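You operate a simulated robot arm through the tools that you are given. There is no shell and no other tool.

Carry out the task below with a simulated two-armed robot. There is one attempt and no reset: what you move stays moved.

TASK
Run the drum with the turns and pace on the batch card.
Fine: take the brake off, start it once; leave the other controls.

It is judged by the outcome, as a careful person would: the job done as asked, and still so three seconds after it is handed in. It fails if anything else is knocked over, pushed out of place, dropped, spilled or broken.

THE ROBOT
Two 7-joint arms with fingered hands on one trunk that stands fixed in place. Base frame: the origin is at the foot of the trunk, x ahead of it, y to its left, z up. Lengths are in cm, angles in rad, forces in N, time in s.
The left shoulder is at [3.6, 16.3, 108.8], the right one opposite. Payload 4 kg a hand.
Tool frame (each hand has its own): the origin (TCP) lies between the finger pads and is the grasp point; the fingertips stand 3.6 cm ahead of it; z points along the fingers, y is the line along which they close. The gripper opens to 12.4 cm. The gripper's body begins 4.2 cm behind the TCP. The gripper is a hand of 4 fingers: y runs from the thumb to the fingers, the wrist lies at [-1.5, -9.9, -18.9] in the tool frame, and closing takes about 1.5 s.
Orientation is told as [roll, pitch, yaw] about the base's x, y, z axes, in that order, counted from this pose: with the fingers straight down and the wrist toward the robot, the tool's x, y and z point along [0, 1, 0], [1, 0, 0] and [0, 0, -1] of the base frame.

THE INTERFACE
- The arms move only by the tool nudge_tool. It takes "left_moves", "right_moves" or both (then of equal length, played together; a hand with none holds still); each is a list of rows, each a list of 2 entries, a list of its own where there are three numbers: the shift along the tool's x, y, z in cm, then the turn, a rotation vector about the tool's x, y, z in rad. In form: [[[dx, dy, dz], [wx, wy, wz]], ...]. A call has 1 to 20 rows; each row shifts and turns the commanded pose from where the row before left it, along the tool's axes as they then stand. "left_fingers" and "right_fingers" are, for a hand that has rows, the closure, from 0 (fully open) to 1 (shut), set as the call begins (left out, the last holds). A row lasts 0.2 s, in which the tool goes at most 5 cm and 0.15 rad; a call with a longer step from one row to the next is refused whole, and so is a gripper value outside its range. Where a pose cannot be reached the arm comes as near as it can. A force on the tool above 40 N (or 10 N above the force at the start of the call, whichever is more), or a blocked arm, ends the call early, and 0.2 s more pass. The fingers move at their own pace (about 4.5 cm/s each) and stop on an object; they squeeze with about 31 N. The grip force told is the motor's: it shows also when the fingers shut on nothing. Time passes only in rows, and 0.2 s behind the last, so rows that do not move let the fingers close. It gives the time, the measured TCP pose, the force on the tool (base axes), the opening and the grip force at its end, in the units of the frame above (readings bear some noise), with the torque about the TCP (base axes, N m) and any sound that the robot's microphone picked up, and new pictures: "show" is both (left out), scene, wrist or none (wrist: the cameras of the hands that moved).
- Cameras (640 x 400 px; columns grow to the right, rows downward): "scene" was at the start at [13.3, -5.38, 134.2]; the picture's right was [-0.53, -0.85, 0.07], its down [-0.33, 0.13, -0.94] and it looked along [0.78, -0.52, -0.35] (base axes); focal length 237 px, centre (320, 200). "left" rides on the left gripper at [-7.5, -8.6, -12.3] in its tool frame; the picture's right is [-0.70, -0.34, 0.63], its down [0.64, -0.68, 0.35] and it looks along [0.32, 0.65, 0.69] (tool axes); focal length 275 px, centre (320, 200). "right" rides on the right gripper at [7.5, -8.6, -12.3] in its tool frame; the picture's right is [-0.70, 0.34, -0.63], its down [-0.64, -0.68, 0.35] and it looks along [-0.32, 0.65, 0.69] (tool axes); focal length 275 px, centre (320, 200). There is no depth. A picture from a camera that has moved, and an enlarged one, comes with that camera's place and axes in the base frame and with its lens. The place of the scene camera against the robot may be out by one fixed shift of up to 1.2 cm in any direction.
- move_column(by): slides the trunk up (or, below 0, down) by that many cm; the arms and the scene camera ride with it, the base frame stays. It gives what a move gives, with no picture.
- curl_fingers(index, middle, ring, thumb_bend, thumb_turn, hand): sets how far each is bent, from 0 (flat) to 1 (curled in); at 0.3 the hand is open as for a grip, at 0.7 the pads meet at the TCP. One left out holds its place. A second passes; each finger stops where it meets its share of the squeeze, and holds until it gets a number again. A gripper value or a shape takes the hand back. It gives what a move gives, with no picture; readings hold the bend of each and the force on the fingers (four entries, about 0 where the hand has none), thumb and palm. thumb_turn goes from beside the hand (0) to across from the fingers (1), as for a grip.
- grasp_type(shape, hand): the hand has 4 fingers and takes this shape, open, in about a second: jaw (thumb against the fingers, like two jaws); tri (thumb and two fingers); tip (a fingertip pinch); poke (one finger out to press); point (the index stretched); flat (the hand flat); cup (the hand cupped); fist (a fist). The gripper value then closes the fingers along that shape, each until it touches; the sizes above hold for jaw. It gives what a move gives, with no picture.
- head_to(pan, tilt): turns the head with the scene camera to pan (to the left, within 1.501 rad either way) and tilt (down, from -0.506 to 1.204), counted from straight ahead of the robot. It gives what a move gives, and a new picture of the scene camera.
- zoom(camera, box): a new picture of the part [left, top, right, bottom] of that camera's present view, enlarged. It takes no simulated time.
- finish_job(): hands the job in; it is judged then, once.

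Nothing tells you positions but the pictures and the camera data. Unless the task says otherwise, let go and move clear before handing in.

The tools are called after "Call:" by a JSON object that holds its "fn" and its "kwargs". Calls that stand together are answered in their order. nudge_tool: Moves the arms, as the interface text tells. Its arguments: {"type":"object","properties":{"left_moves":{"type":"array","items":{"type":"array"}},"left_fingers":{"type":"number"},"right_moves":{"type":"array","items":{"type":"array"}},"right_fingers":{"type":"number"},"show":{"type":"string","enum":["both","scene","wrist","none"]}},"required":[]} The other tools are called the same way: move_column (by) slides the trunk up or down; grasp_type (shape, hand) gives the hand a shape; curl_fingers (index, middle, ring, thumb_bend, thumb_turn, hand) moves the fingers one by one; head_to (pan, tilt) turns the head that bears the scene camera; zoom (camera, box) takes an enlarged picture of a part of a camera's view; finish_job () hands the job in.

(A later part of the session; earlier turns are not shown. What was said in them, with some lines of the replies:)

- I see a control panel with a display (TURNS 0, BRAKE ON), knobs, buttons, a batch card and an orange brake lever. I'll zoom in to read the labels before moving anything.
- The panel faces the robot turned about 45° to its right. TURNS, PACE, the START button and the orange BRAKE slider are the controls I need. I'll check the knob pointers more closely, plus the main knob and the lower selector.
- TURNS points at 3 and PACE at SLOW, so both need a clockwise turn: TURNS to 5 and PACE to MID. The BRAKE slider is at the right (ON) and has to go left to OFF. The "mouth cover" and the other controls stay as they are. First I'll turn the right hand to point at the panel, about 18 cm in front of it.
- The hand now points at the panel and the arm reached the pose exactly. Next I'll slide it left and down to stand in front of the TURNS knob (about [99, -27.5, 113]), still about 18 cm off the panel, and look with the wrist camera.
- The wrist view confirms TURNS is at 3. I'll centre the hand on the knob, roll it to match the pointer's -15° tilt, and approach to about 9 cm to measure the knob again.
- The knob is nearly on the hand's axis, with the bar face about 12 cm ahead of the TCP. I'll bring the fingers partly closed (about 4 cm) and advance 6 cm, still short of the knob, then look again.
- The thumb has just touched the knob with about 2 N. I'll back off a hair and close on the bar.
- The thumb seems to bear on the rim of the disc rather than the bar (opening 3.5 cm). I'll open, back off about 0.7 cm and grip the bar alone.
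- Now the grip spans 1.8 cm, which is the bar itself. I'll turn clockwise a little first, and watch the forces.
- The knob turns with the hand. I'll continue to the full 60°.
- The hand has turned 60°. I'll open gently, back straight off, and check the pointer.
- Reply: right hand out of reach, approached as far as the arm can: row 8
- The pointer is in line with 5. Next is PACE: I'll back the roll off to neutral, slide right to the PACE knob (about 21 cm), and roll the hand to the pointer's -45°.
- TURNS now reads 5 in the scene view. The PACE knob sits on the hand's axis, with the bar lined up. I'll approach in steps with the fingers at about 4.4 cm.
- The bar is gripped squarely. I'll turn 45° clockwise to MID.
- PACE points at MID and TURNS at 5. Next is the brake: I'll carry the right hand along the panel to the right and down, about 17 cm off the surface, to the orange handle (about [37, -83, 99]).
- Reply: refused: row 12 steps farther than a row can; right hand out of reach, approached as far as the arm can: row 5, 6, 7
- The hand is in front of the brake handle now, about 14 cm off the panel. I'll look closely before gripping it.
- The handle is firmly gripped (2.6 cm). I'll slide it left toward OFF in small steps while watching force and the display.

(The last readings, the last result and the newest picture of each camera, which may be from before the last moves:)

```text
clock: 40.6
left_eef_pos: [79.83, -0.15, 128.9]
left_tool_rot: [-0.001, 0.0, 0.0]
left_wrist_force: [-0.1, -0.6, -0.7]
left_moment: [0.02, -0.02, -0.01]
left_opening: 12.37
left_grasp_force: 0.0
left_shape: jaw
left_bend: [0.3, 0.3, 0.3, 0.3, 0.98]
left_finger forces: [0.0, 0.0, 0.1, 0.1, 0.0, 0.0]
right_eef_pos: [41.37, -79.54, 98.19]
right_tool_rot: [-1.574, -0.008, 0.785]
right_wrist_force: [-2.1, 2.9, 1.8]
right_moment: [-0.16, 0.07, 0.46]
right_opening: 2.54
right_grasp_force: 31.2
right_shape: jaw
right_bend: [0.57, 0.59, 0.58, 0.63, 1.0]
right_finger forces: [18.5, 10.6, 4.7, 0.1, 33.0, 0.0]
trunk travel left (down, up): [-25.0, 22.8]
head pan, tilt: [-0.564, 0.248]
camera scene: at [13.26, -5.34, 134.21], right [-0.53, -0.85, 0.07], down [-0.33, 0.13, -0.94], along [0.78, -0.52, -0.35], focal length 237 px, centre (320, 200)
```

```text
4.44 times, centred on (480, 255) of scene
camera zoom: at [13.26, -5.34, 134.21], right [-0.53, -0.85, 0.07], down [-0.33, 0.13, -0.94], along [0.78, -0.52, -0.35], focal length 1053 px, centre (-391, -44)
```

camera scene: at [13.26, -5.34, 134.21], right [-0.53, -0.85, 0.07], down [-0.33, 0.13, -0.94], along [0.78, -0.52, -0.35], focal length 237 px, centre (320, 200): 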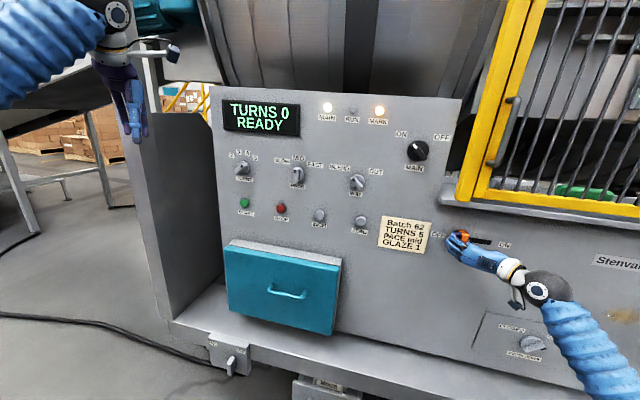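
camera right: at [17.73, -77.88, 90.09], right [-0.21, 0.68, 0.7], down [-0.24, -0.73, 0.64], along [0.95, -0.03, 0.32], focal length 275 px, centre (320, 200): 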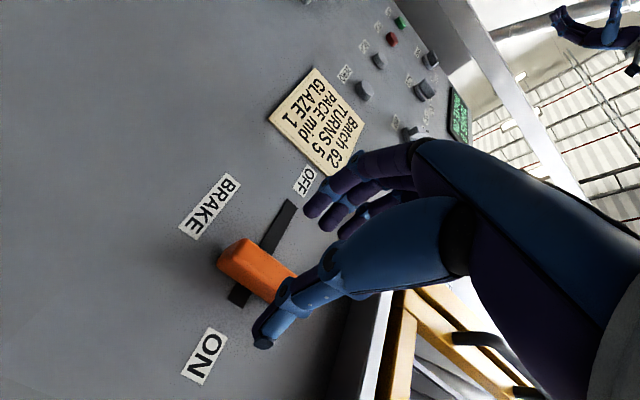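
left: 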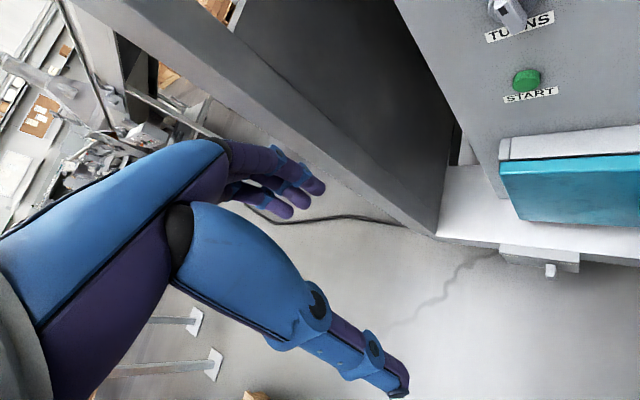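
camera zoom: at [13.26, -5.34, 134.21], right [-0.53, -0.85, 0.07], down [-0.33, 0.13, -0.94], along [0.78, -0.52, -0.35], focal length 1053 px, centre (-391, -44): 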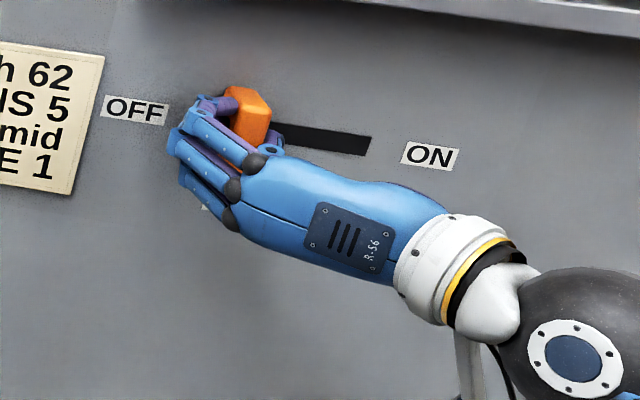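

The display now reads READY. I'll push a bit more to bring the handle to its end stop.

Call:
{"fn": "nudge_tool", "kwargs": {"right_moves": [[[0, 0.3, 0.01], [0, 0, 0]], [[0, 0.3, 0.01], [0, 0, 0]], [[0, 0.2, 0], [0, 0, 0]]], "show": "none"}}

Call:
{"fn": "zoom", "kwargs": {"camera": "scene", "box": [420, 210, 540, 300]}}

Call:
{"fn": "zoom", "kwargs": {"camera": "right", "box": [170, 150, 390, 370]}}

```text
clock: 41.4
left_eef_pos: [79.5, -0.2, 128.99]
left_tool_rot: [-0.001, -0.002, 0.0]
left_wrist_force: [1.1, 0.2, 0.5]
left_moment: [0.0, 0.01, 0.0]
left_opening: 12.35
left_grasp_force: 0.1
left_shape: jaw
left_bend: [0.3, 0.3, 0.3, 0.3, 0.98]
left_finger forces: [0.0, 0.0, 0.0, 0.0, 0.0, 0.0]
right_eef_pos: [41.69, -79.24, 98.17]
right_tool_rot: [-1.571, -0.009, 0.784]
right_wrist_force: [-24.6, -8.7, 2.0]
right_moment: [-0.02, 0.07, -0.19]
right_opening: 2.64
right_grasp_force: 31.2
right_shape: jaw
right_bend: [0.6, 0.61, 0.61, 0.62, 1.0]
right_finger forces: [12.7, 5.8, 3.4, 0.1, 48.5, 0.0]
trunk travel left (down, up): [-25.0, 22.8]
head pan, tilt: [-0.564, 0.248]
```

```text
4.44 times, centred on (480, 255) of scene
camera zoom: at [13.03, -5.46, 134.22], right [-0.53, -0.84, 0.07], down [-0.33, 0.13, -0.94], along [0.78, -0.52, -0.34], focal length 1053 px, centre (-391, -44)
```

zoom: 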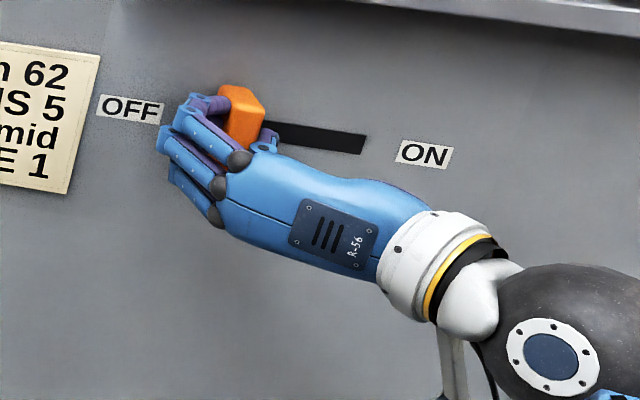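

```text
1.82 times, centred on (280, 260) of right
camera zoom: at [27.02, -76.52, 90.6], right [-0.21, 0.68, 0.7], down [-0.24, -0.73, 0.64], along [0.95, -0.03, 0.32], focal length 500 px, centre (393, 91)
```

zoom: 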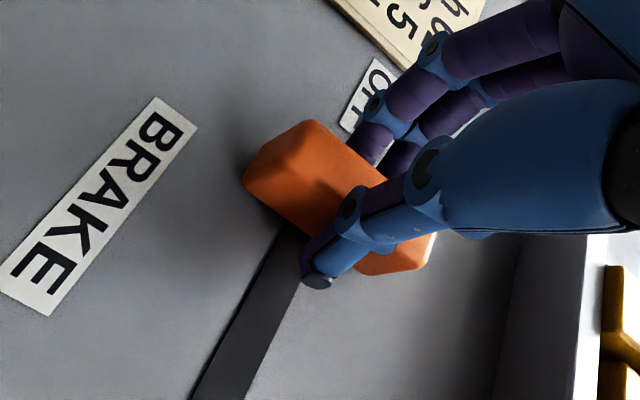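

The handle is at its end stop with READY showing. I'll open the fingers and back straight off.

Call:
{"fn": "nudge_tool", "kwargs": {"right_moves": [[[0, 0, 0], [0, 0, 0]], [[0, 0, 0], [0, 0, 0]], [[0, 0, 0], [0, 0, 0]], [[0, 0, 0], [0, 0, 0]], [[0, 0, -1], [0, 0, 0]], [[0, 0, -2], [0, 0, 0]], [[0, 0, -2], [0, 0, 0]], [[0, 0, -3], [0, 0, 0]], [[0, 0, -3], [0, 0, 0]], [[0, 0, -3], [0, 0, 0]]], "right_fingers": 0.5, "show": "both"}}

Call:
{"fn": "zoom", "kwargs": {"camera": "scene", "box": [420, 210, 540, 300]}}

```text
clock: 43.6
left_eef_pos: [79.74, 0.01, 128.96]
left_tool_rot: [-0.001, 0.0, 0.001]
left_wrist_force: [-0.3, 0.3, 0.7]
left_moment: [-0.01, -0.01, -0.02]
left_opening: 12.38
left_grasp_force: 0.1
left_shape: jaw
left_bend: [0.3, 0.3, 0.3, 0.3, 0.98]
left_finger forces: [0.0, 0.1, 0.0, 0.0, 0.0, 0.0]
right_eef_pos: [32.04, -68.95, 98.16]
right_tool_rot: [-1.572, -0.006, 0.785]
right_wrist_force: [0.2, -0.4, -0.3]
right_moment: [0.01, 0.02, 0.0]
right_opening: 6.19
right_grasp_force: 0.2
right_shape: jaw
right_bend: [0.42, 0.46, 0.44, 0.56, 1.0]
right_finger forces: [0.0, 0.1, 0.1, 0.1, 0.1, 0.0]
trunk travel left (down, up): [-25.0, 22.8]
head pan, tilt: [-0.564, 0.248]
camera scene: at [13.22, -5.29, 134.22], right [-0.53, -0.85, 0.07], down [-0.33, 0.13, -0.94], along [0.78, -0.52, -0.35], focal length 237 px, centre (320, 200)
camera right: at [17.26, -66.32, 90.58], right [-0.21, 0.68, 0.7], down [-0.24, -0.73, 0.64], along [0.95, -0.03, 0.32], focal length 275 px, centre (320, 200)
```

scene: 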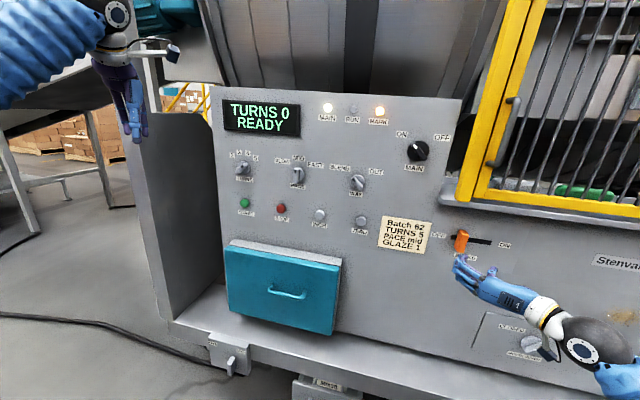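
right: 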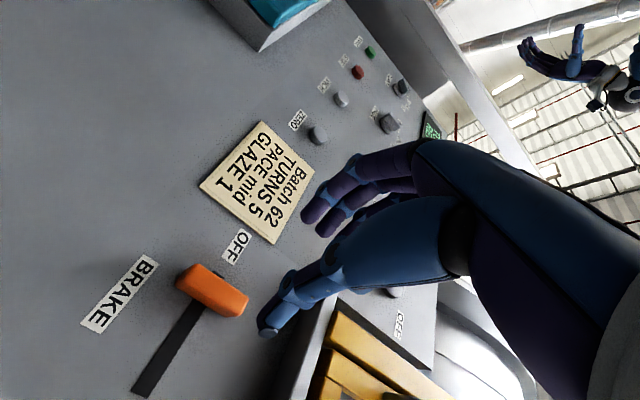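

```text
4.44 times, centred on (480, 255) of scene
camera zoom: at [13.22, -5.29, 134.22], right [-0.53, -0.85, 0.07], down [-0.33, 0.13, -0.94], along [0.78, -0.52, -0.35], focal length 1053 px, centre (-391, -44)
```

zoom: 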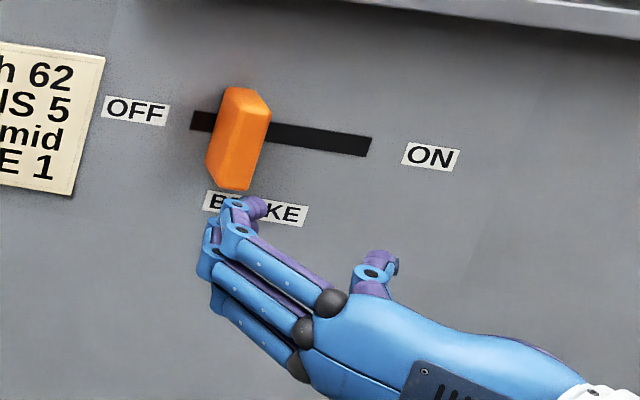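

The brake is at OFF and the display reads READY. Now START: I'll put the right hand into the poke shape here in free space and look at where its fingertip is.

Call:
{"fn": "grasp_type", "kwargs": {"shape": "poke", "hand": "right"}}

Call:
{"fn": "zoom", "kwargs": {"camera": "right", "box": [0, 0, 640, 400]}}

Call:
{"fn": "zoom", "kwargs": {"camera": "scene", "box": [420, 210, 580, 330]}}

```text
clock: 44.5
left_eef_pos: [79.78, -0.13, 128.9]
left_tool_rot: [0.001, -0.001, -0.001]
left_wrist_force: [-1.0, -0.1, 0.3]
left_moment: [0.02, 0.01, -0.01]
left_opening: 12.38
left_grasp_force: 0.2
left_shape: jaw
left_bend: [0.3, 0.3, 0.3, 0.3, 0.98]
left_finger forces: [0.0, 0.1, 0.0, 0.0, 0.0, 0.0]
right_eef_pos: [32.04, -69.09, 98.11]
right_tool_rot: [-1.573, -0.007, 0.785]
right_wrist_force: [0.0, -0.6, -0.1]
right_moment: [0.03, -0.02, 0.0]
right_opening: 0.0
right_grasp_force: 0.1
right_shape: poke
right_bend: [0.7, 0.7, 0.99, 0.0, 1.0]
right_finger forces: [0.0, 0.0, 0.0, 0.0, 0.0, 0.0]
trunk travel left (down, up): [-25.0, 22.8]
head pan, tilt: [-0.564, 0.248]
```

```text
1.00 times, centred on (320, 200) of right (not enlarged: the box is as wide or as high as the picture)
camera zoom: at [17.27, -66.42, 90.52], right [-0.21, 0.68, 0.7], down [-0.24, -0.73, 0.64], along [0.95, -0.03, 0.32], focal length 275 px, centre (320, 200)
```

zoom: 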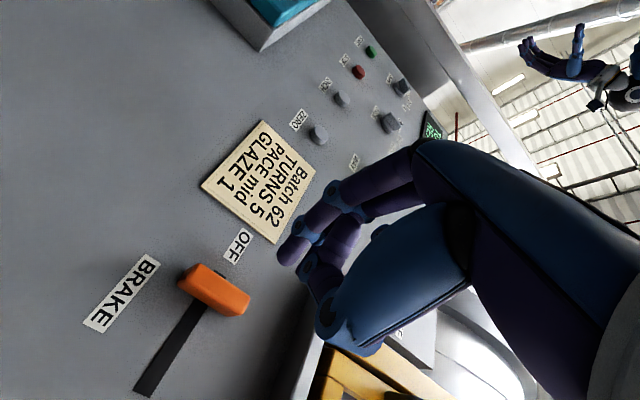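

```text
3.33 times, centred on (500, 270) of scene
camera zoom: at [13.28, -5.37, 134.2], right [-0.53, -0.85, 0.07], down [-0.33, 0.13, -0.94], along [0.78, -0.52, -0.35], focal length 790 px, centre (-280, -33)
```

zoom: 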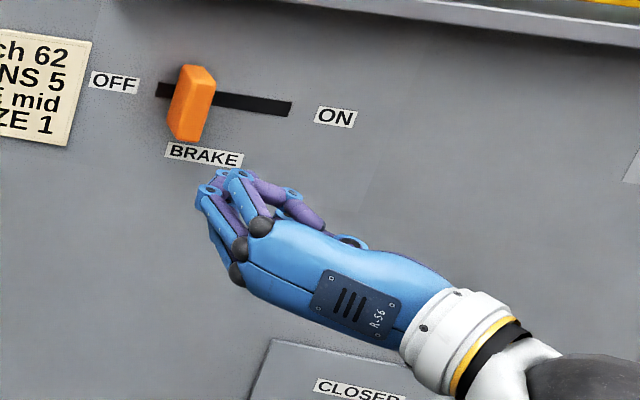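

Call:
{"fn": "zoom", "kwargs": {"camera": "right", "box": [240, 160, 420, 360]}}

```text
2.00 times, centred on (330, 260) of right
camera zoom: at [17.27, -66.42, 90.52], right [-0.21, 0.68, 0.7], down [-0.24, -0.73, 0.64], along [0.95, -0.03, 0.32], focal length 551 px, centre (300, 80)
```

zoom: 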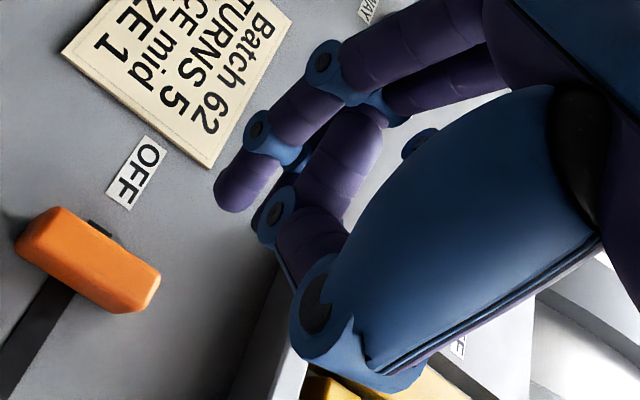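

In poke shape the index tip lies about on the tool axis, 3.6 cm ahead of the TCP. Now I'll carry the hand left toward START, at about z = 101 and 12 cm off the panel, in two stages.

Call:
{"fn": "nudge_tool", "kwargs": {"right_moves": [[[-0.9, 4.3, 2.0], [0, 0, 0]], [[-0.9, 4.3, 2.0], [0, 0, 0]], [[-0.9, 4.3, 2.0], [0, 0, 0]], [[0, 4.8, 0], [0, 0, 0]], [[0, 4.8, 0], [0, 0, 0]], [[0, 4.8, 0], [0, 0, 0]], [[0, 4.8, 0], [0, 0, 0]], [[0, 4.8, 0], [0, 0, 0]]], "show": "both"}}

```text
clock: 46.3
left_eef_pos: [80.04, -0.22, 128.8]
left_tool_rot: [0.0, 0.002, -0.002]
left_wrist_force: [1.4, -0.5, -0.4]
left_moment: [-0.03, 0.05, 0.0]
left_opening: 12.35
left_grasp_force: 0.1
left_shape: jaw
left_bend: [0.3, 0.3, 0.3, 0.3, 0.98]
left_finger forces: [0.0, 0.1, 0.0, 0.1, 0.0, 0.0]
right_eef_pos: [62.56, -47.48, 101.34]
right_tool_rot: [-1.572, -0.005, 0.781]
right_wrist_force: [1.0, 0.0, -0.4]
right_moment: [-0.03, 0.0, -0.01]
right_opening: 0.0
right_grasp_force: 0.1
right_shape: poke
right_bend: [0.7, 0.7, 0.99, 0.0, 1.0]
right_finger forces: [0.0, 0.0, 0.1, 0.0, 0.1, 0.0]
trunk travel left (down, up): [-25.0, 22.8]
head pan, tilt: [-0.564, 0.248]
camera scene: at [13.4, -5.35, 134.18], right [-0.53, -0.84, 0.07], down [-0.33, 0.13, -0.94], along [0.78, -0.52, -0.35], focal length 237 px, centre (320, 200)
camera right: at [47.76, -44.71, 93.77], right [-0.21, 0.68, 0.7], down [-0.24, -0.73, 0.64], along [0.95, -0.03, 0.32], focal length 275 px, centre (320, 200)
```

scene: 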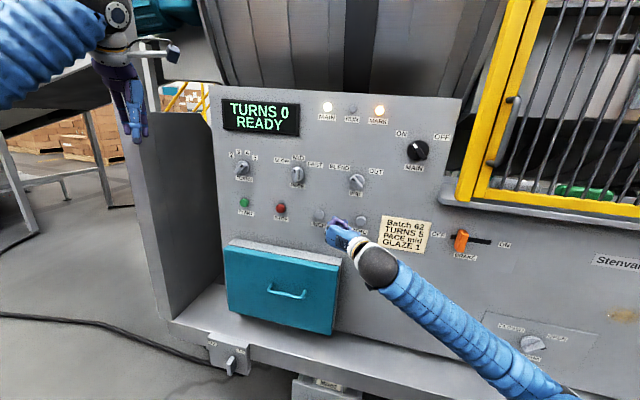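
right: 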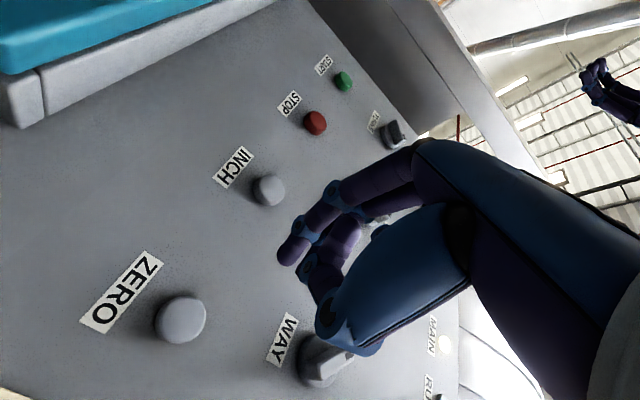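

Call:
{"fn": "nudge_tool", "kwargs": {"right_moves": [[[0, 4.8, 0], [0, 0, 0]], [[0, 4.8, 0], [0, 0, 0]], [[0, 4.8, 0], [0, 0, 0]], [[0, 4.8, 0], [0, 0, 0]], [[0, 4.8, 0], [0, 0, 0]], [[0, 4.8, 0], [0, 0, 0]], [[0, 4.8, 0], [0, 0, 0]], [[0, 4.8, 0], [0, 0, 0]], [[0, 0, 0], [0, 0, 0]]], "show": "both"}}

```text
clock: 48.3
left_eef_pos: [79.7, -0.26, 128.93]
left_tool_rot: [0.0, 0.001, 0.001]
left_wrist_force: [0.3, -0.1, 0.1]
left_moment: [0.05, -0.01, 0.0]
left_opening: 12.33
left_grasp_force: 0.0
left_shape: jaw
left_bend: [0.3, 0.3, 0.3, 0.3, 0.98]
left_finger forces: [0.1, 0.1, 0.1, 0.1, 0.0, 0.0]
right_eef_pos: [89.5, -20.32, 101.68]
right_tool_rot: [-1.572, -0.006, 0.785]
right_wrist_force: [0.0, -0.3, 0.0]
right_moment: [0.0, 0.03, -0.03]
right_opening: 0.01
right_grasp_force: 0.1
right_shape: poke
right_bend: [0.7, 0.7, 0.99, 0.0, 1.0]
right_finger forces: [0.1, 0.0, 0.0, 0.0, 0.1, 0.1]
trunk travel left (down, up): [-25.0, 22.8]
head pan, tilt: [-0.564, 0.248]
camera scene: at [13.26, -5.42, 134.21], right [-0.53, -0.85, 0.07], down [-0.33, 0.13, -0.94], along [0.78, -0.52, -0.35], focal length 237 px, centre (320, 200)
camera right: at [74.67, -17.61, 94.08], right [-0.21, 0.68, 0.7], down [-0.24, -0.73, 0.64], along [0.95, -0.03, 0.32], focal length 275 px, centre (320, 200)
```

scene: 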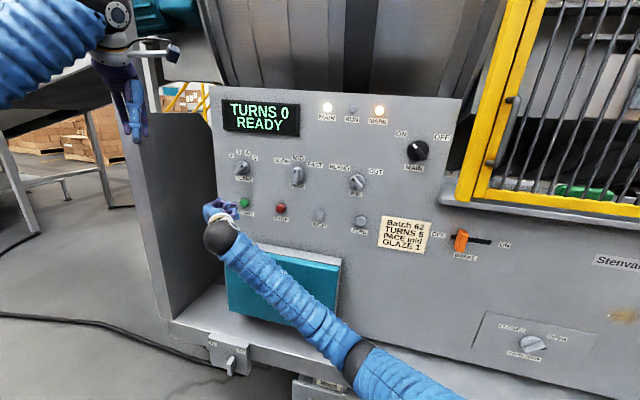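
right: 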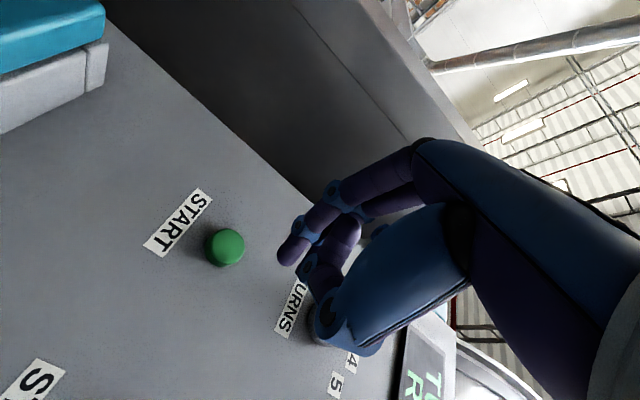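

START is about 2.7 cm below and 1.9 cm left of the tool axis, and about 12 cm ahead. I'll centre on it, advance to about 4 cm short, and look again.

Call:
{"fn": "nudge_tool", "kwargs": {"right_moves": [[[1.05, 0.95, 0], [0, 0, 0]], [[1.05, 0.95, 0], [0, 0, 0]], [[0, 0, 2.5], [0, 0, 0]], [[0, 0, 2.5], [0, 0, 0]], [[0, 0, 0], [0, 0, 0]]], "show": "both"}}

Call:
{"fn": "zoom", "kwargs": {"camera": "right", "box": [190, 170, 370, 350]}}

Call:
{"fn": "zoom", "kwargs": {"camera": "scene", "box": [190, 150, 330, 280]}}

```text
clock: 49.5
left_eef_pos: [79.72, -0.18, 128.86]
left_tool_rot: [0.001, 0.0, -0.001]
left_wrist_force: [-0.1, 0.0, 0.3]
left_moment: [0.01, 0.0, 0.0]
left_opening: 12.34
left_grasp_force: 0.1
left_shape: jaw
left_bend: [0.3, 0.3, 0.3, 0.3, 0.98]
left_finger forces: [0.0, 0.1, 0.0, 0.1, 0.0, 0.1]
right_eef_pos: [94.68, -22.44, 99.35]
right_tool_rot: [-1.571, -0.007, 0.783]
right_wrist_force: [0.0, -1.1, 0.0]
right_moment: [0.01, 0.02, -0.03]
right_opening: 0.0
right_grasp_force: 0.0
right_shape: poke
right_bend: [0.7, 0.7, 0.99, 0.0, 1.0]
right_finger forces: [0.1, 0.0, 0.0, 0.1, 0.0, 0.1]
trunk travel left (down, up): [-25.0, 22.8]
head pan, tilt: [-0.564, 0.248]
camera scene: at [13.3, -5.35, 134.2], right [-0.53, -0.85, 0.07], down [-0.33, 0.13, -0.94], along [0.78, -0.52, -0.35], focal length 237 px, centre (320, 200)
camera right: at [79.77, -19.72, 91.75], right [-0.21, 0.68, 0.7], down [-0.24, -0.73, 0.64], along [0.95, -0.03, 0.32], focal length 275 px, centre (320, 200)
```

scene: 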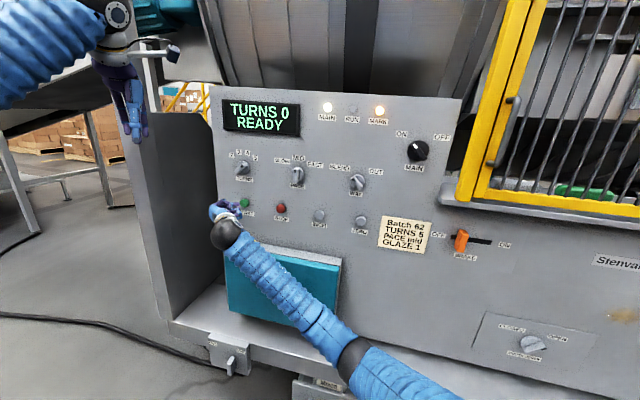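
right: 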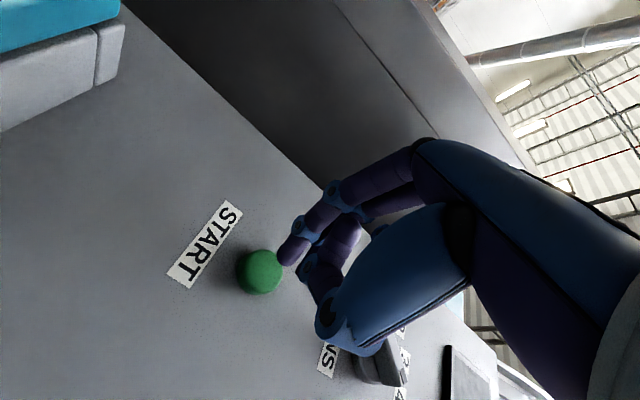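

```text
2.22 times, centred on (280, 260) of right
camera zoom: at [79.77, -19.72, 91.75], right [-0.21, 0.68, 0.7], down [-0.24, -0.73, 0.64], along [0.95, -0.03, 0.32], focal length 612 px, centre (409, 67)
```

zoom: 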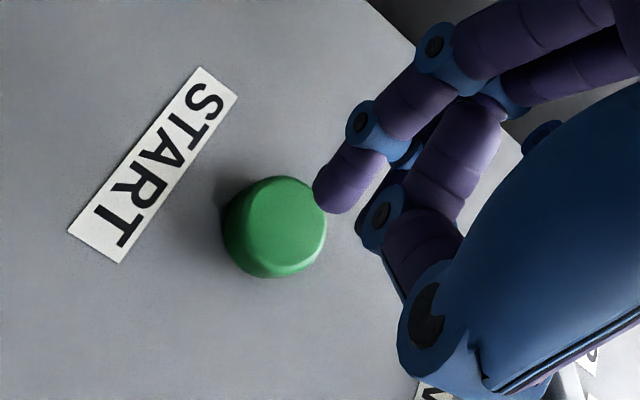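

```text
3.08 times, centred on (260, 215) of scene
camera zoom: at [13.3, -5.35, 134.2], right [-0.53, -0.85, 0.07], down [-0.33, 0.13, -0.94], along [0.78, -0.52, -0.35], focal length 729 px, centre (505, 154)
```

zoom: 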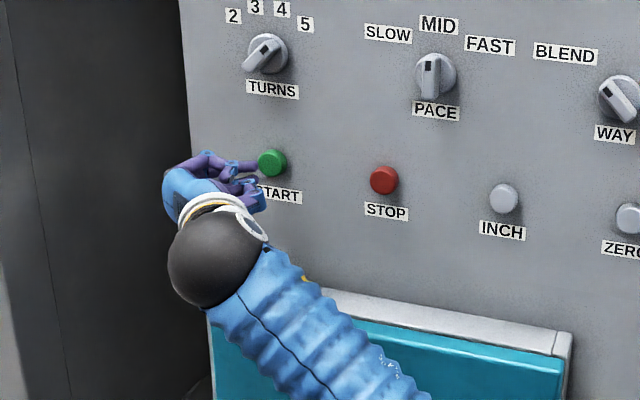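

Call:
{"fn": "nudge_tool", "kwargs": {"right_moves": [[[-0.3, 0.1, 1], [0, 0, 0]], [[0, 0, 1], [0, 0, 0]], [[0, 0, 0.8], [0, 0, 0]], [[0, 0, 0], [0, 0, 0]]], "show": "none"}}

Call:
{"fn": "zoom", "kwargs": {"camera": "right", "box": [190, 170, 370, 350]}}

Call:
{"fn": "zoom", "kwargs": {"camera": "scene", "box": [200, 170, 290, 240]}}

```text
clock: 50.5
left_eef_pos: [79.84, -0.12, 128.79]
left_tool_rot: [0.001, 0.0, 0.001]
left_wrist_force: [0.0, -0.2, 0.1]
left_moment: [0.01, 0.0, -0.03]
left_opening: 12.36
left_grasp_force: 0.1
left_shape: jaw
left_bend: [0.3, 0.3, 0.3, 0.3, 0.98]
left_finger forces: [0.0, 0.0, 0.1, 0.0, 0.0, 0.0]
right_eef_pos: [96.48, -24.34, 99.6]
right_tool_rot: [-1.571, -0.007, 0.785]
right_wrist_force: [0.3, -0.2, 0.1]
right_moment: [-0.01, 0.0, 0.02]
right_opening: 0.02
right_grasp_force: 0.0
right_shape: poke
right_bend: [0.7, 0.7, 0.99, 0.0, 1.0]
right_finger forces: [0.0, 0.0, 0.0, 0.0, 0.0, 0.1]
trunk travel left (down, up): [-25.0, 22.8]
head pan, tilt: [-0.564, 0.248]
```

```text
2.22 times, centred on (280, 260) of right
camera zoom: at [81.72, -21.65, 92.05], right [-0.21, 0.68, 0.7], down [-0.24, -0.73, 0.64], along [0.95, -0.03, 0.32], focal length 612 px, centre (409, 67)
```

zoom: 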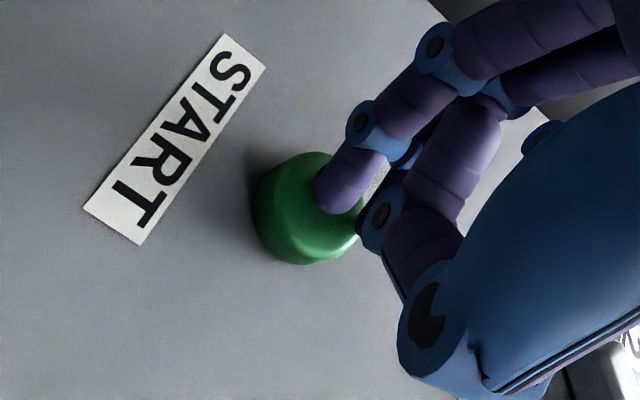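

```text
5.71 times, centred on (245, 205) of scene
camera zoom: at [13.32, -5.35, 134.2], right [-0.53, -0.85, 0.07], down [-0.33, 0.13, -0.94], along [0.78, -0.52, -0.35], focal length 1354 px, centre (749, 171)
```

zoom: 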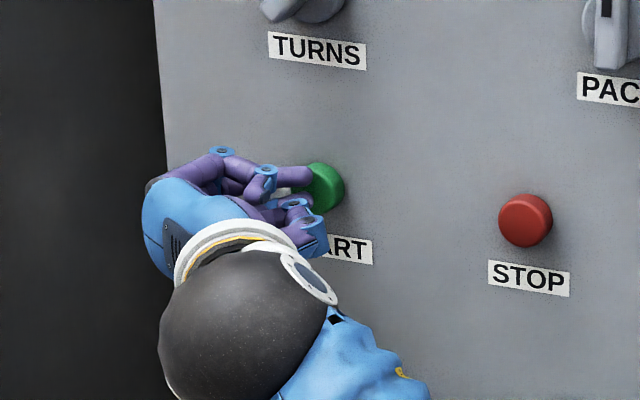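

The fingertip is over START, about 1 cm short. Now I'll press in small steps, watching force and sound.

Call:
{"fn": "nudge_tool", "kwargs": {"right_moves": [[[0, 0, 0.4], [0, 0, 0]], [[0, 0, 0.4], [0, 0, 0]]], "show": "none"}}

Call:
{"fn": "zoom", "kwargs": {"camera": "scene", "box": [200, 90, 400, 240]}}

```text
clock: 51.1
left_eef_pos: [79.79, -0.23, 128.77]
left_tool_rot: [0.0, 0.001, -0.001]
left_wrist_force: [0.2, 0.6, 0.3]
left_moment: [0.01, -0.04, -0.01]
left_opening: 12.37
left_grasp_force: 0.1
left_shape: jaw
left_bend: [0.3, 0.3, 0.3, 0.3, 0.98]
left_finger forces: [0.1, 0.0, 0.0, 0.0, 0.0, 0.0]
right_eef_pos: [97.11, -24.91, 99.64]
right_tool_rot: [-1.571, -0.005, 0.785]
right_wrist_force: [-2.4, 2.2, -0.5]
right_moment: [0.03, 0.04, -0.03]
right_opening: 0.0
right_grasp_force: 0.1
right_shape: poke
right_bend: [0.7, 0.7, 0.99, 0.0, 1.0]
right_finger forces: [2.9, 0.0, 0.0, 0.0, 0.0, 0.0]
trunk travel left (down, up): [-25.0, 22.8]
head pan, tilt: [-0.564, 0.248]
heard: click
```

```text
2.67 times, centred on (300, 165) of scene
camera zoom: at [13.3, -5.34, 134.2], right [-0.53, -0.85, 0.07], down [-0.33, 0.13, -0.94], along [0.78, -0.52, -0.35], focal length 632 px, centre (373, 293)
```

zoom: 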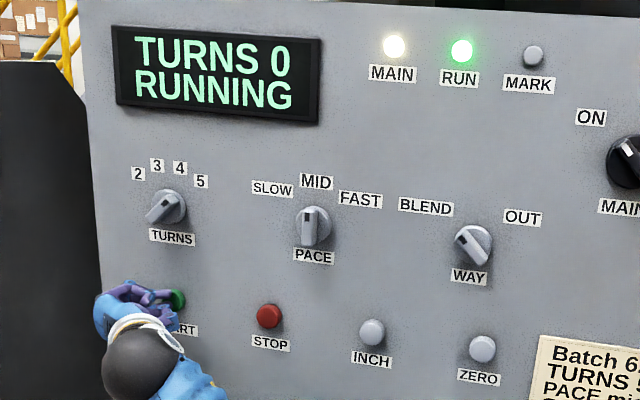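

A click sounded and the display reads RUNNING, with the RUN lamp lit. I'll back straight off the button now so it isn't pressed a second time.

Call:
{"fn": "nudge_tool", "kwargs": {"right_moves": [[[0, 0, -1.5], [0, 0, 0]], [[0, 0, -2.5], [0, 0, 0]], [[0, 0, -3], [0, 0, 0]], [[0, 0, -3], [0, 0, 0]], [[0, 0, -2], [0, 0, 0]], [[0, 0, 0], [0, 0, 0]]], "show": "scene"}}

```text
clock: 52.5
left_eef_pos: [79.79, -0.26, 128.91]
left_tool_rot: [0.0, -0.001, -0.001]
left_wrist_force: [-0.8, 0.2, -0.4]
left_moment: [-0.06, -0.02, 0.01]
left_opening: 12.35
left_grasp_force: 0.0
left_shape: jaw
left_bend: [0.3, 0.3, 0.3, 0.3, 0.98]
left_finger forces: [0.0, 0.0, 0.0, 0.0, 0.0, 0.0]
right_eef_pos: [88.72, -16.38, 99.57]
right_tool_rot: [-1.571, -0.007, 0.787]
right_wrist_force: [0.1, 0.2, -0.2]
right_moment: [0.02, 0.03, 0.0]
right_opening: 0.0
right_grasp_force: 0.0
right_shape: poke
right_bend: [0.7, 0.7, 0.99, 0.0, 1.0]
right_finger forces: [0.1, 0.0, 0.1, 0.0, 0.0, 0.0]
trunk travel left (down, up): [-25.0, 22.8]
head pan, tilt: [-0.564, 0.248]
camera scene: at [13.32, -5.37, 134.2], right [-0.53, -0.85, 0.07], down [-0.33, 0.13, -0.94], along [0.78, -0.52, -0.35], focal length 237 px, centre (320, 200)
```

scene: 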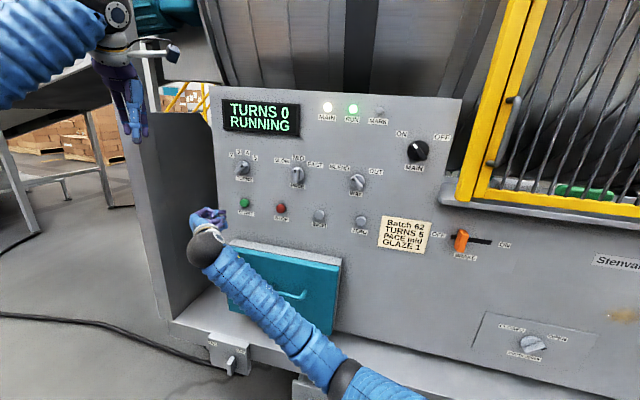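

The drum is running and the hand is 12 cm clear. I'll wait with still rows and watch the turn counter.

Call:
{"fn": "nudge_tool", "kwargs": {"right_moves": [[[0, 0, 0], [0, 0, 0]], [[0, 0, 0], [0, 0, 0]], [[0, 0, 0], [0, 0, 0]], [[0, 0, 0], [0, 0, 0]], [[0, 0, 0], [0, 0, 0]], [[0, 0, 0], [0, 0, 0]], [[0, 0, 0], [0, 0, 0]], [[0, 0, 0], [0, 0, 0]], [[0, 0, 0], [0, 0, 0]], [[0, 0, 0], [0, 0, 0]], [[0, 0, 0], [0, 0, 0]], [[0, 0, 0], [0, 0, 0]], [[0, 0, 0], [0, 0, 0]], [[0, 0, 0], [0, 0, 0]], [[0, 0, 0], [0, 0, 0]], [[0, 0, 0], [0, 0, 0]], [[0, 0, 0], [0, 0, 0]], [[0, 0, 0], [0, 0, 0]], [[0, 0, 0], [0, 0, 0]], [[0, 0, 0], [0, 0, 0]]], "show": "scene"}}

```text
clock: 56.7
left_eef_pos: [79.86, -0.19, 128.9]
left_tool_rot: [0.0, 0.0, 0.001]
left_wrist_force: [0.3, -0.3, 0.2]
left_moment: [0.02, 0.02, -0.01]
left_opening: 12.38
left_grasp_force: 0.1
left_shape: jaw
left_bend: [0.3, 0.3, 0.3, 0.3, 0.98]
left_finger forces: [0.1, 0.1, 0.0, 0.1, 0.0, 0.0]
right_eef_pos: [88.62, -16.46, 99.51]
right_tool_rot: [-1.571, -0.007, 0.785]
right_wrist_force: [-0.7, -0.3, -0.1]
right_moment: [0.01, -0.01, -0.01]
right_opening: 0.0
right_grasp_force: 0.1
right_shape: poke
right_bend: [0.7, 0.7, 0.99, 0.0, 1.0]
right_finger forces: [0.0, 0.1, 0.0, 0.0, 0.0, 0.1]
trunk travel left (down, up): [-25.0, 22.8]
head pan, tilt: [-0.564, 0.248]
camera scene: at [13.31, -5.35, 134.2], right [-0.53, -0.85, 0.07], down [-0.33, 0.13, -0.94], along [0.78, -0.52, -0.35], focal length 237 px, centre (320, 200)
```

scene: 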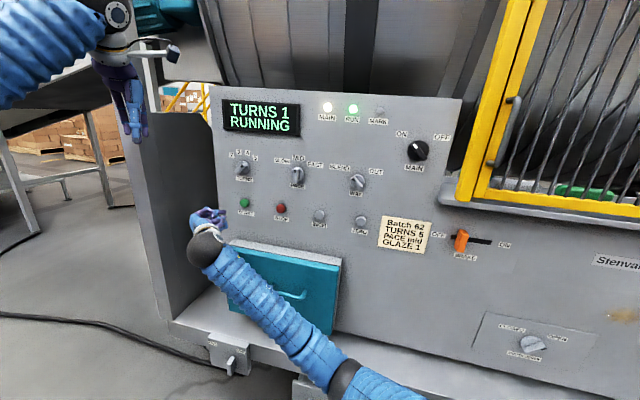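

Call:
{"fn": "nudge_tool", "kwargs": {"right_moves": [[[0, 0, 0], [0, 0, 0]], [[0, 0, 0], [0, 0, 0]], [[0, 0, 0], [0, 0, 0]], [[0, 0, 0], [0, 0, 0]], [[0, 0, 0], [0, 0, 0]], [[0, 0, 0], [0, 0, 0]], [[0, 0, 0], [0, 0, 0]], [[0, 0, 0], [0, 0, 0]], [[0, 0, 0], [0, 0, 0]], [[0, 0, 0], [0, 0, 0]], [[0, 0, 0], [0, 0, 0]], [[0, 0, 0], [0, 0, 0]], [[0, 0, 0], [0, 0, 0]], [[0, 0, 0], [0, 0, 0]], [[0, 0, 0], [0, 0, 0]], [[0, 0, 0], [0, 0, 0]], [[0, 0, 0], [0, 0, 0]], [[0, 0, 0], [0, 0, 0]], [[0, 0, 0], [0, 0, 0]], [[0, 0, 0], [0, 0, 0]]], "show": "scene"}}

Call:
{"fn": "nudge_tool", "kwargs": {"right_moves": [[[0, 0, 0], [0, 0, 0]], [[0, 0, 0], [0, 0, 0]], [[0, 0, 0], [0, 0, 0]], [[0, 0, 0], [0, 0, 0]], [[0, 0, 0], [0, 0, 0]], [[0, 0, 0], [0, 0, 0]], [[0, 0, 0], [0, 0, 0]], [[0, 0, 0], [0, 0, 0]], [[0, 0, 0], [0, 0, 0]], [[0, 0, 0], [0, 0, 0]], [[0, 0, 0], [0, 0, 0]], [[0, 0, 0], [0, 0, 0]], [[0, 0, 0], [0, 0, 0]], [[0, 0, 0], [0, 0, 0]], [[0, 0, 0], [0, 0, 0]], [[0, 0, 0], [0, 0, 0]], [[0, 0, 0], [0, 0, 0]], [[0, 0, 0], [0, 0, 0]], [[0, 0, 0], [0, 0, 0]], [[0, 0, 0], [0, 0, 0]]], "show": "scene"}}

```text
clock: 60.9
left_eef_pos: [79.88, -0.04, 128.89]
left_tool_rot: [-0.001, -0.001, 0.0]
left_wrist_force: [0.7, -0.5, 0.3]
left_moment: [0.02, -0.02, 0.02]
left_opening: 12.36
left_grasp_force: 0.1
left_shape: jaw
left_bend: [0.3, 0.3, 0.3, 0.3, 0.98]
left_finger forces: [0.1, 0.0, 0.0, 0.0, 0.1, 0.0]
right_eef_pos: [88.56, -16.34, 99.62]
right_tool_rot: [-1.57, -0.006, 0.784]
right_wrist_force: [0.2, 0.0, -0.5]
right_moment: [-0.04, 0.01, 0.02]
right_opening: 0.02
right_grasp_force: 0.0
right_shape: poke
right_bend: [0.7, 0.7, 0.99, 0.0, 1.0]
right_finger forces: [0.1, 0.1, 0.0, 0.0, 0.0, 0.0]
trunk travel left (down, up): [-25.0, 22.8]
head pan, tilt: [-0.564, 0.248]
camera scene: at [13.31, -5.35, 134.2], right [-0.53, -0.85, 0.07], down [-0.33, 0.13, -0.94], along [0.78, -0.52, -0.35], focal length 237 px, centre (320, 200)
```

scene: 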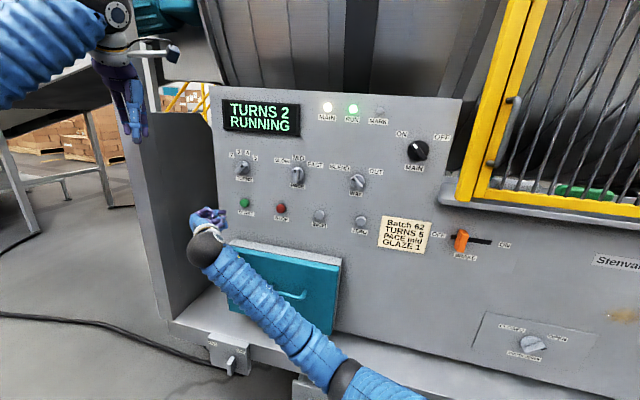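

```text
clock: 65.1
left_eef_pos: [79.87, -0.15, 128.69]
left_tool_rot: [0.001, 0.0, 0.0]
left_wrist_force: [-0.9, 0.9, -0.1]
left_moment: [0.01, 0.05, -0.01]
left_opening: 12.38
left_grasp_force: 0.1
left_shape: jaw
left_bend: [0.3, 0.3, 0.3, 0.3, 0.98]
left_finger forces: [0.0, 0.0, 0.0, 0.0, 0.0, 0.0]
right_eef_pos: [88.55, -16.35, 99.58]
right_tool_rot: [-1.571, -0.009, 0.785]
right_wrist_force: [-0.2, 0.1, -0.5]
right_moment: [0.04, 0.04, 0.02]
right_opening: 0.03
right_grasp_force: 0.0
right_shape: poke
right_bend: [0.7, 0.7, 0.99, 0.0, 1.0]
right_finger forces: [0.0, 0.1, 0.1, 0.1, 0.0, 0.1]
trunk travel left (down, up): [-25.0, 22.8]
head pan, tilt: [-0.564, 0.248]
camera scene: at [13.31, -5.35, 134.2], right [-0.53, -0.85, 0.07], down [-0.33, 0.13, -0.94], along [0.78, -0.52, -0.35], focal length 237 px, centre (320, 200)
```

scene: 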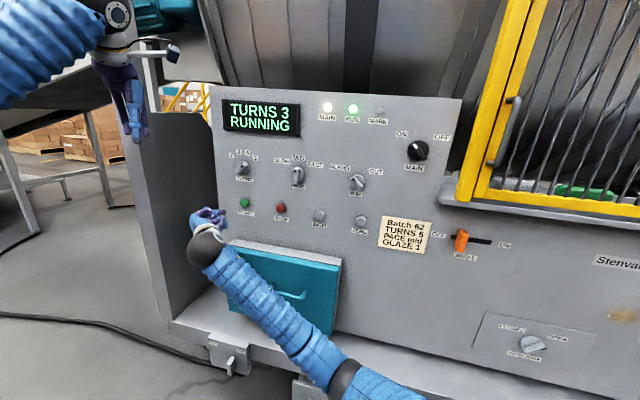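

The counter is at 3 and still running, so I'll keep waiting for it to stop at 5.

Call:
{"fn": "nudge_tool", "kwargs": {"right_moves": [[[0, 0, 0], [0, 0, 0]], [[0, 0, 0], [0, 0, 0]], [[0, 0, 0], [0, 0, 0]], [[0, 0, 0], [0, 0, 0]], [[0, 0, 0], [0, 0, 0]], [[0, 0, 0], [0, 0, 0]], [[0, 0, 0], [0, 0, 0]], [[0, 0, 0], [0, 0, 0]], [[0, 0, 0], [0, 0, 0]], [[0, 0, 0], [0, 0, 0]], [[0, 0, 0], [0, 0, 0]], [[0, 0, 0], [0, 0, 0]], [[0, 0, 0], [0, 0, 0]], [[0, 0, 0], [0, 0, 0]], [[0, 0, 0], [0, 0, 0]], [[0, 0, 0], [0, 0, 0]], [[0, 0, 0], [0, 0, 0]], [[0, 0, 0], [0, 0, 0]], [[0, 0, 0], [0, 0, 0]], [[0, 0, 0], [0, 0, 0]]], "show": "scene"}}

Call:
{"fn": "nudge_tool", "kwargs": {"right_moves": [[[0, 0, 0], [0, 0, 0]], [[0, 0, 0], [0, 0, 0]], [[0, 0, 0], [0, 0, 0]], [[0, 0, 0], [0, 0, 0]], [[0, 0, 0], [0, 0, 0]], [[0, 0, 0], [0, 0, 0]], [[0, 0, 0], [0, 0, 0]], [[0, 0, 0], [0, 0, 0]], [[0, 0, 0], [0, 0, 0]], [[0, 0, 0], [0, 0, 0]], [[0, 0, 0], [0, 0, 0]], [[0, 0, 0], [0, 0, 0]], [[0, 0, 0], [0, 0, 0]], [[0, 0, 0], [0, 0, 0]], [[0, 0, 0], [0, 0, 0]], [[0, 0, 0], [0, 0, 0]], [[0, 0, 0], [0, 0, 0]], [[0, 0, 0], [0, 0, 0]], [[0, 0, 0], [0, 0, 0]], [[0, 0, 0], [0, 0, 0]]], "show": "scene"}}

```text
clock: 69.3
left_eef_pos: [79.84, -0.14, 128.93]
left_tool_rot: [0.001, 0.0, 0.0]
left_wrist_force: [0.0, 0.0, -0.5]
left_moment: [0.01, -0.01, -0.03]
left_opening: 12.38
left_grasp_force: 0.0
left_shape: jaw
left_bend: [0.3, 0.3, 0.3, 0.3, 0.98]
left_finger forces: [0.0, 0.0, 0.0, 0.0, 0.0, 0.0]
right_eef_pos: [88.6, -16.45, 99.61]
right_tool_rot: [-1.571, -0.008, 0.787]
right_wrist_force: [0.4, 0.2, 0.0]
right_moment: [-0.04, 0.01, 0.01]
right_opening: 0.0
right_grasp_force: 0.1
right_shape: poke
right_bend: [0.7, 0.7, 0.99, 0.0, 1.0]
right_finger forces: [0.0, 0.0, 0.0, 0.1, 0.0, 0.0]
trunk travel left (down, up): [-25.0, 22.8]
head pan, tilt: [-0.564, 0.248]
camera scene: at [13.31, -5.35, 134.2], right [-0.53, -0.85, 0.07], down [-0.33, 0.13, -0.94], along [0.78, -0.52, -0.35], focal length 237 px, centre (320, 200)
```

scene: 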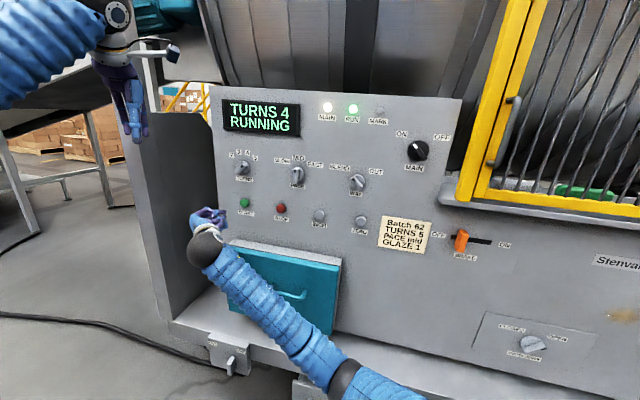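

```text
clock: 73.5
left_eef_pos: [79.76, -0.11, 128.84]
left_tool_rot: [0.001, 0.0, -0.002]
left_wrist_force: [-0.5, -0.1, 0.9]
left_moment: [0.0, 0.0, 0.0]
left_opening: 12.35
left_grasp_force: 0.0
left_shape: jaw
left_bend: [0.3, 0.3, 0.3, 0.3, 0.98]
left_finger forces: [0.1, 0.0, 0.0, 0.1, 0.0, 0.1]
right_eef_pos: [88.63, -16.44, 99.59]
right_tool_rot: [-1.571, -0.009, 0.786]
right_wrist_force: [0.0, -0.4, 0.6]
right_moment: [-0.02, -0.02, -0.01]
right_opening: 0.0
right_grasp_force: 0.1
right_shape: poke
right_bend: [0.7, 0.7, 0.99, 0.0, 1.0]
right_finger forces: [0.0, 0.0, 0.1, 0.0, 0.0, 0.0]
trunk travel left (down, up): [-25.0, 22.8]
head pan, tilt: [-0.564, 0.248]
camera scene: at [13.31, -5.35, 134.2], right [-0.53, -0.85, 0.07], down [-0.33, 0.13, -0.94], along [0.78, -0.52, -0.35], focal length 237 px, centre (320, 200)
```

scene: 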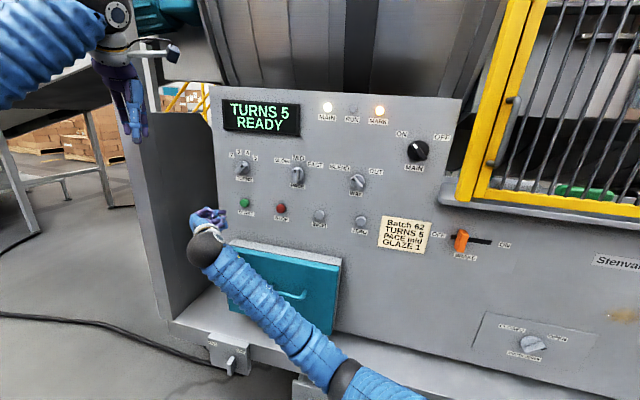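

The drum stopped by itself with TURNS 5 / READY and the MARK lamp lit. One last look at the panel before handing in.

Call:
{"fn": "zoom", "kwargs": {"camera": "scene", "box": [200, 90, 440, 240]}}

Call:
{"fn": "zoom", "kwargs": {"camera": "scene", "box": [400, 120, 640, 380]}}

```text
2.67 times, centred on (320, 165) of scene
camera zoom: at [13.31, -5.35, 134.2], right [-0.53, -0.85, 0.07], down [-0.33, 0.13, -0.94], along [0.78, -0.52, -0.35], focal length 632 px, centre (320, 293)
```

zoom: 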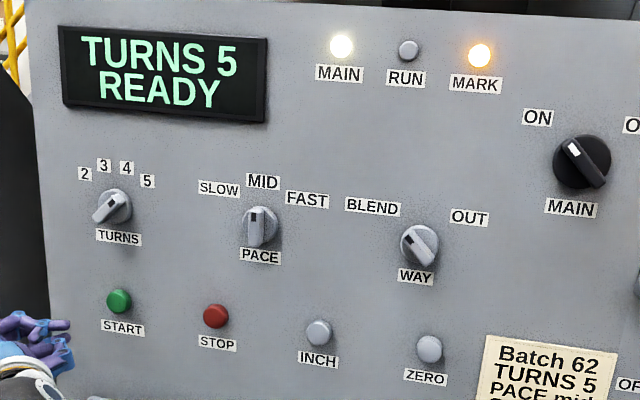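

```text
1.54 times, centred on (520, 250) of scene
camera zoom: at [13.31, -5.35, 134.2], right [-0.53, -0.85, 0.07], down [-0.33, 0.13, -0.94], along [0.78, -0.52, -0.35], focal length 364 px, centre (12, 123)
```

zoom: 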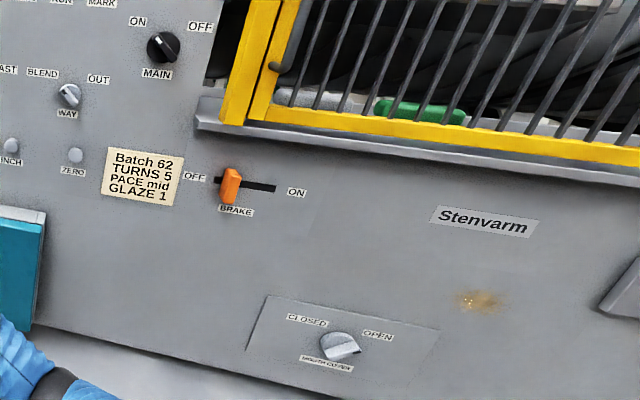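

The panel shows TURNS 5 and PACE MID, the brake is off, and the drum has stopped at its mark after the five-turn run. The other controls are as they were and the hand is clear, so I'm handing in.

Call:
{"fn": "finish_job", "kwargs": {}}

```text
The job is handed in.
```

The drum ran its batch: five turns at mid pace. It then stopped by itself, with the display reading TURNS 5 / READY and the MARK lamp lit.

- **Settings:** I turned TURNS from 3 to 5 and PACE from SLOW to MID, as on the batch 62 card.
- **Brake and start:** I slid the brake to OFF and pressed START once. The brake is still off.
- **Other controls:** I left them alone. The mouth cover knob looked set to OPEN before the run, and I left it there as you asked.

I handed the job in with nothing knocked or moved that I could see. The right hand was about 12 cm clear of the panel.
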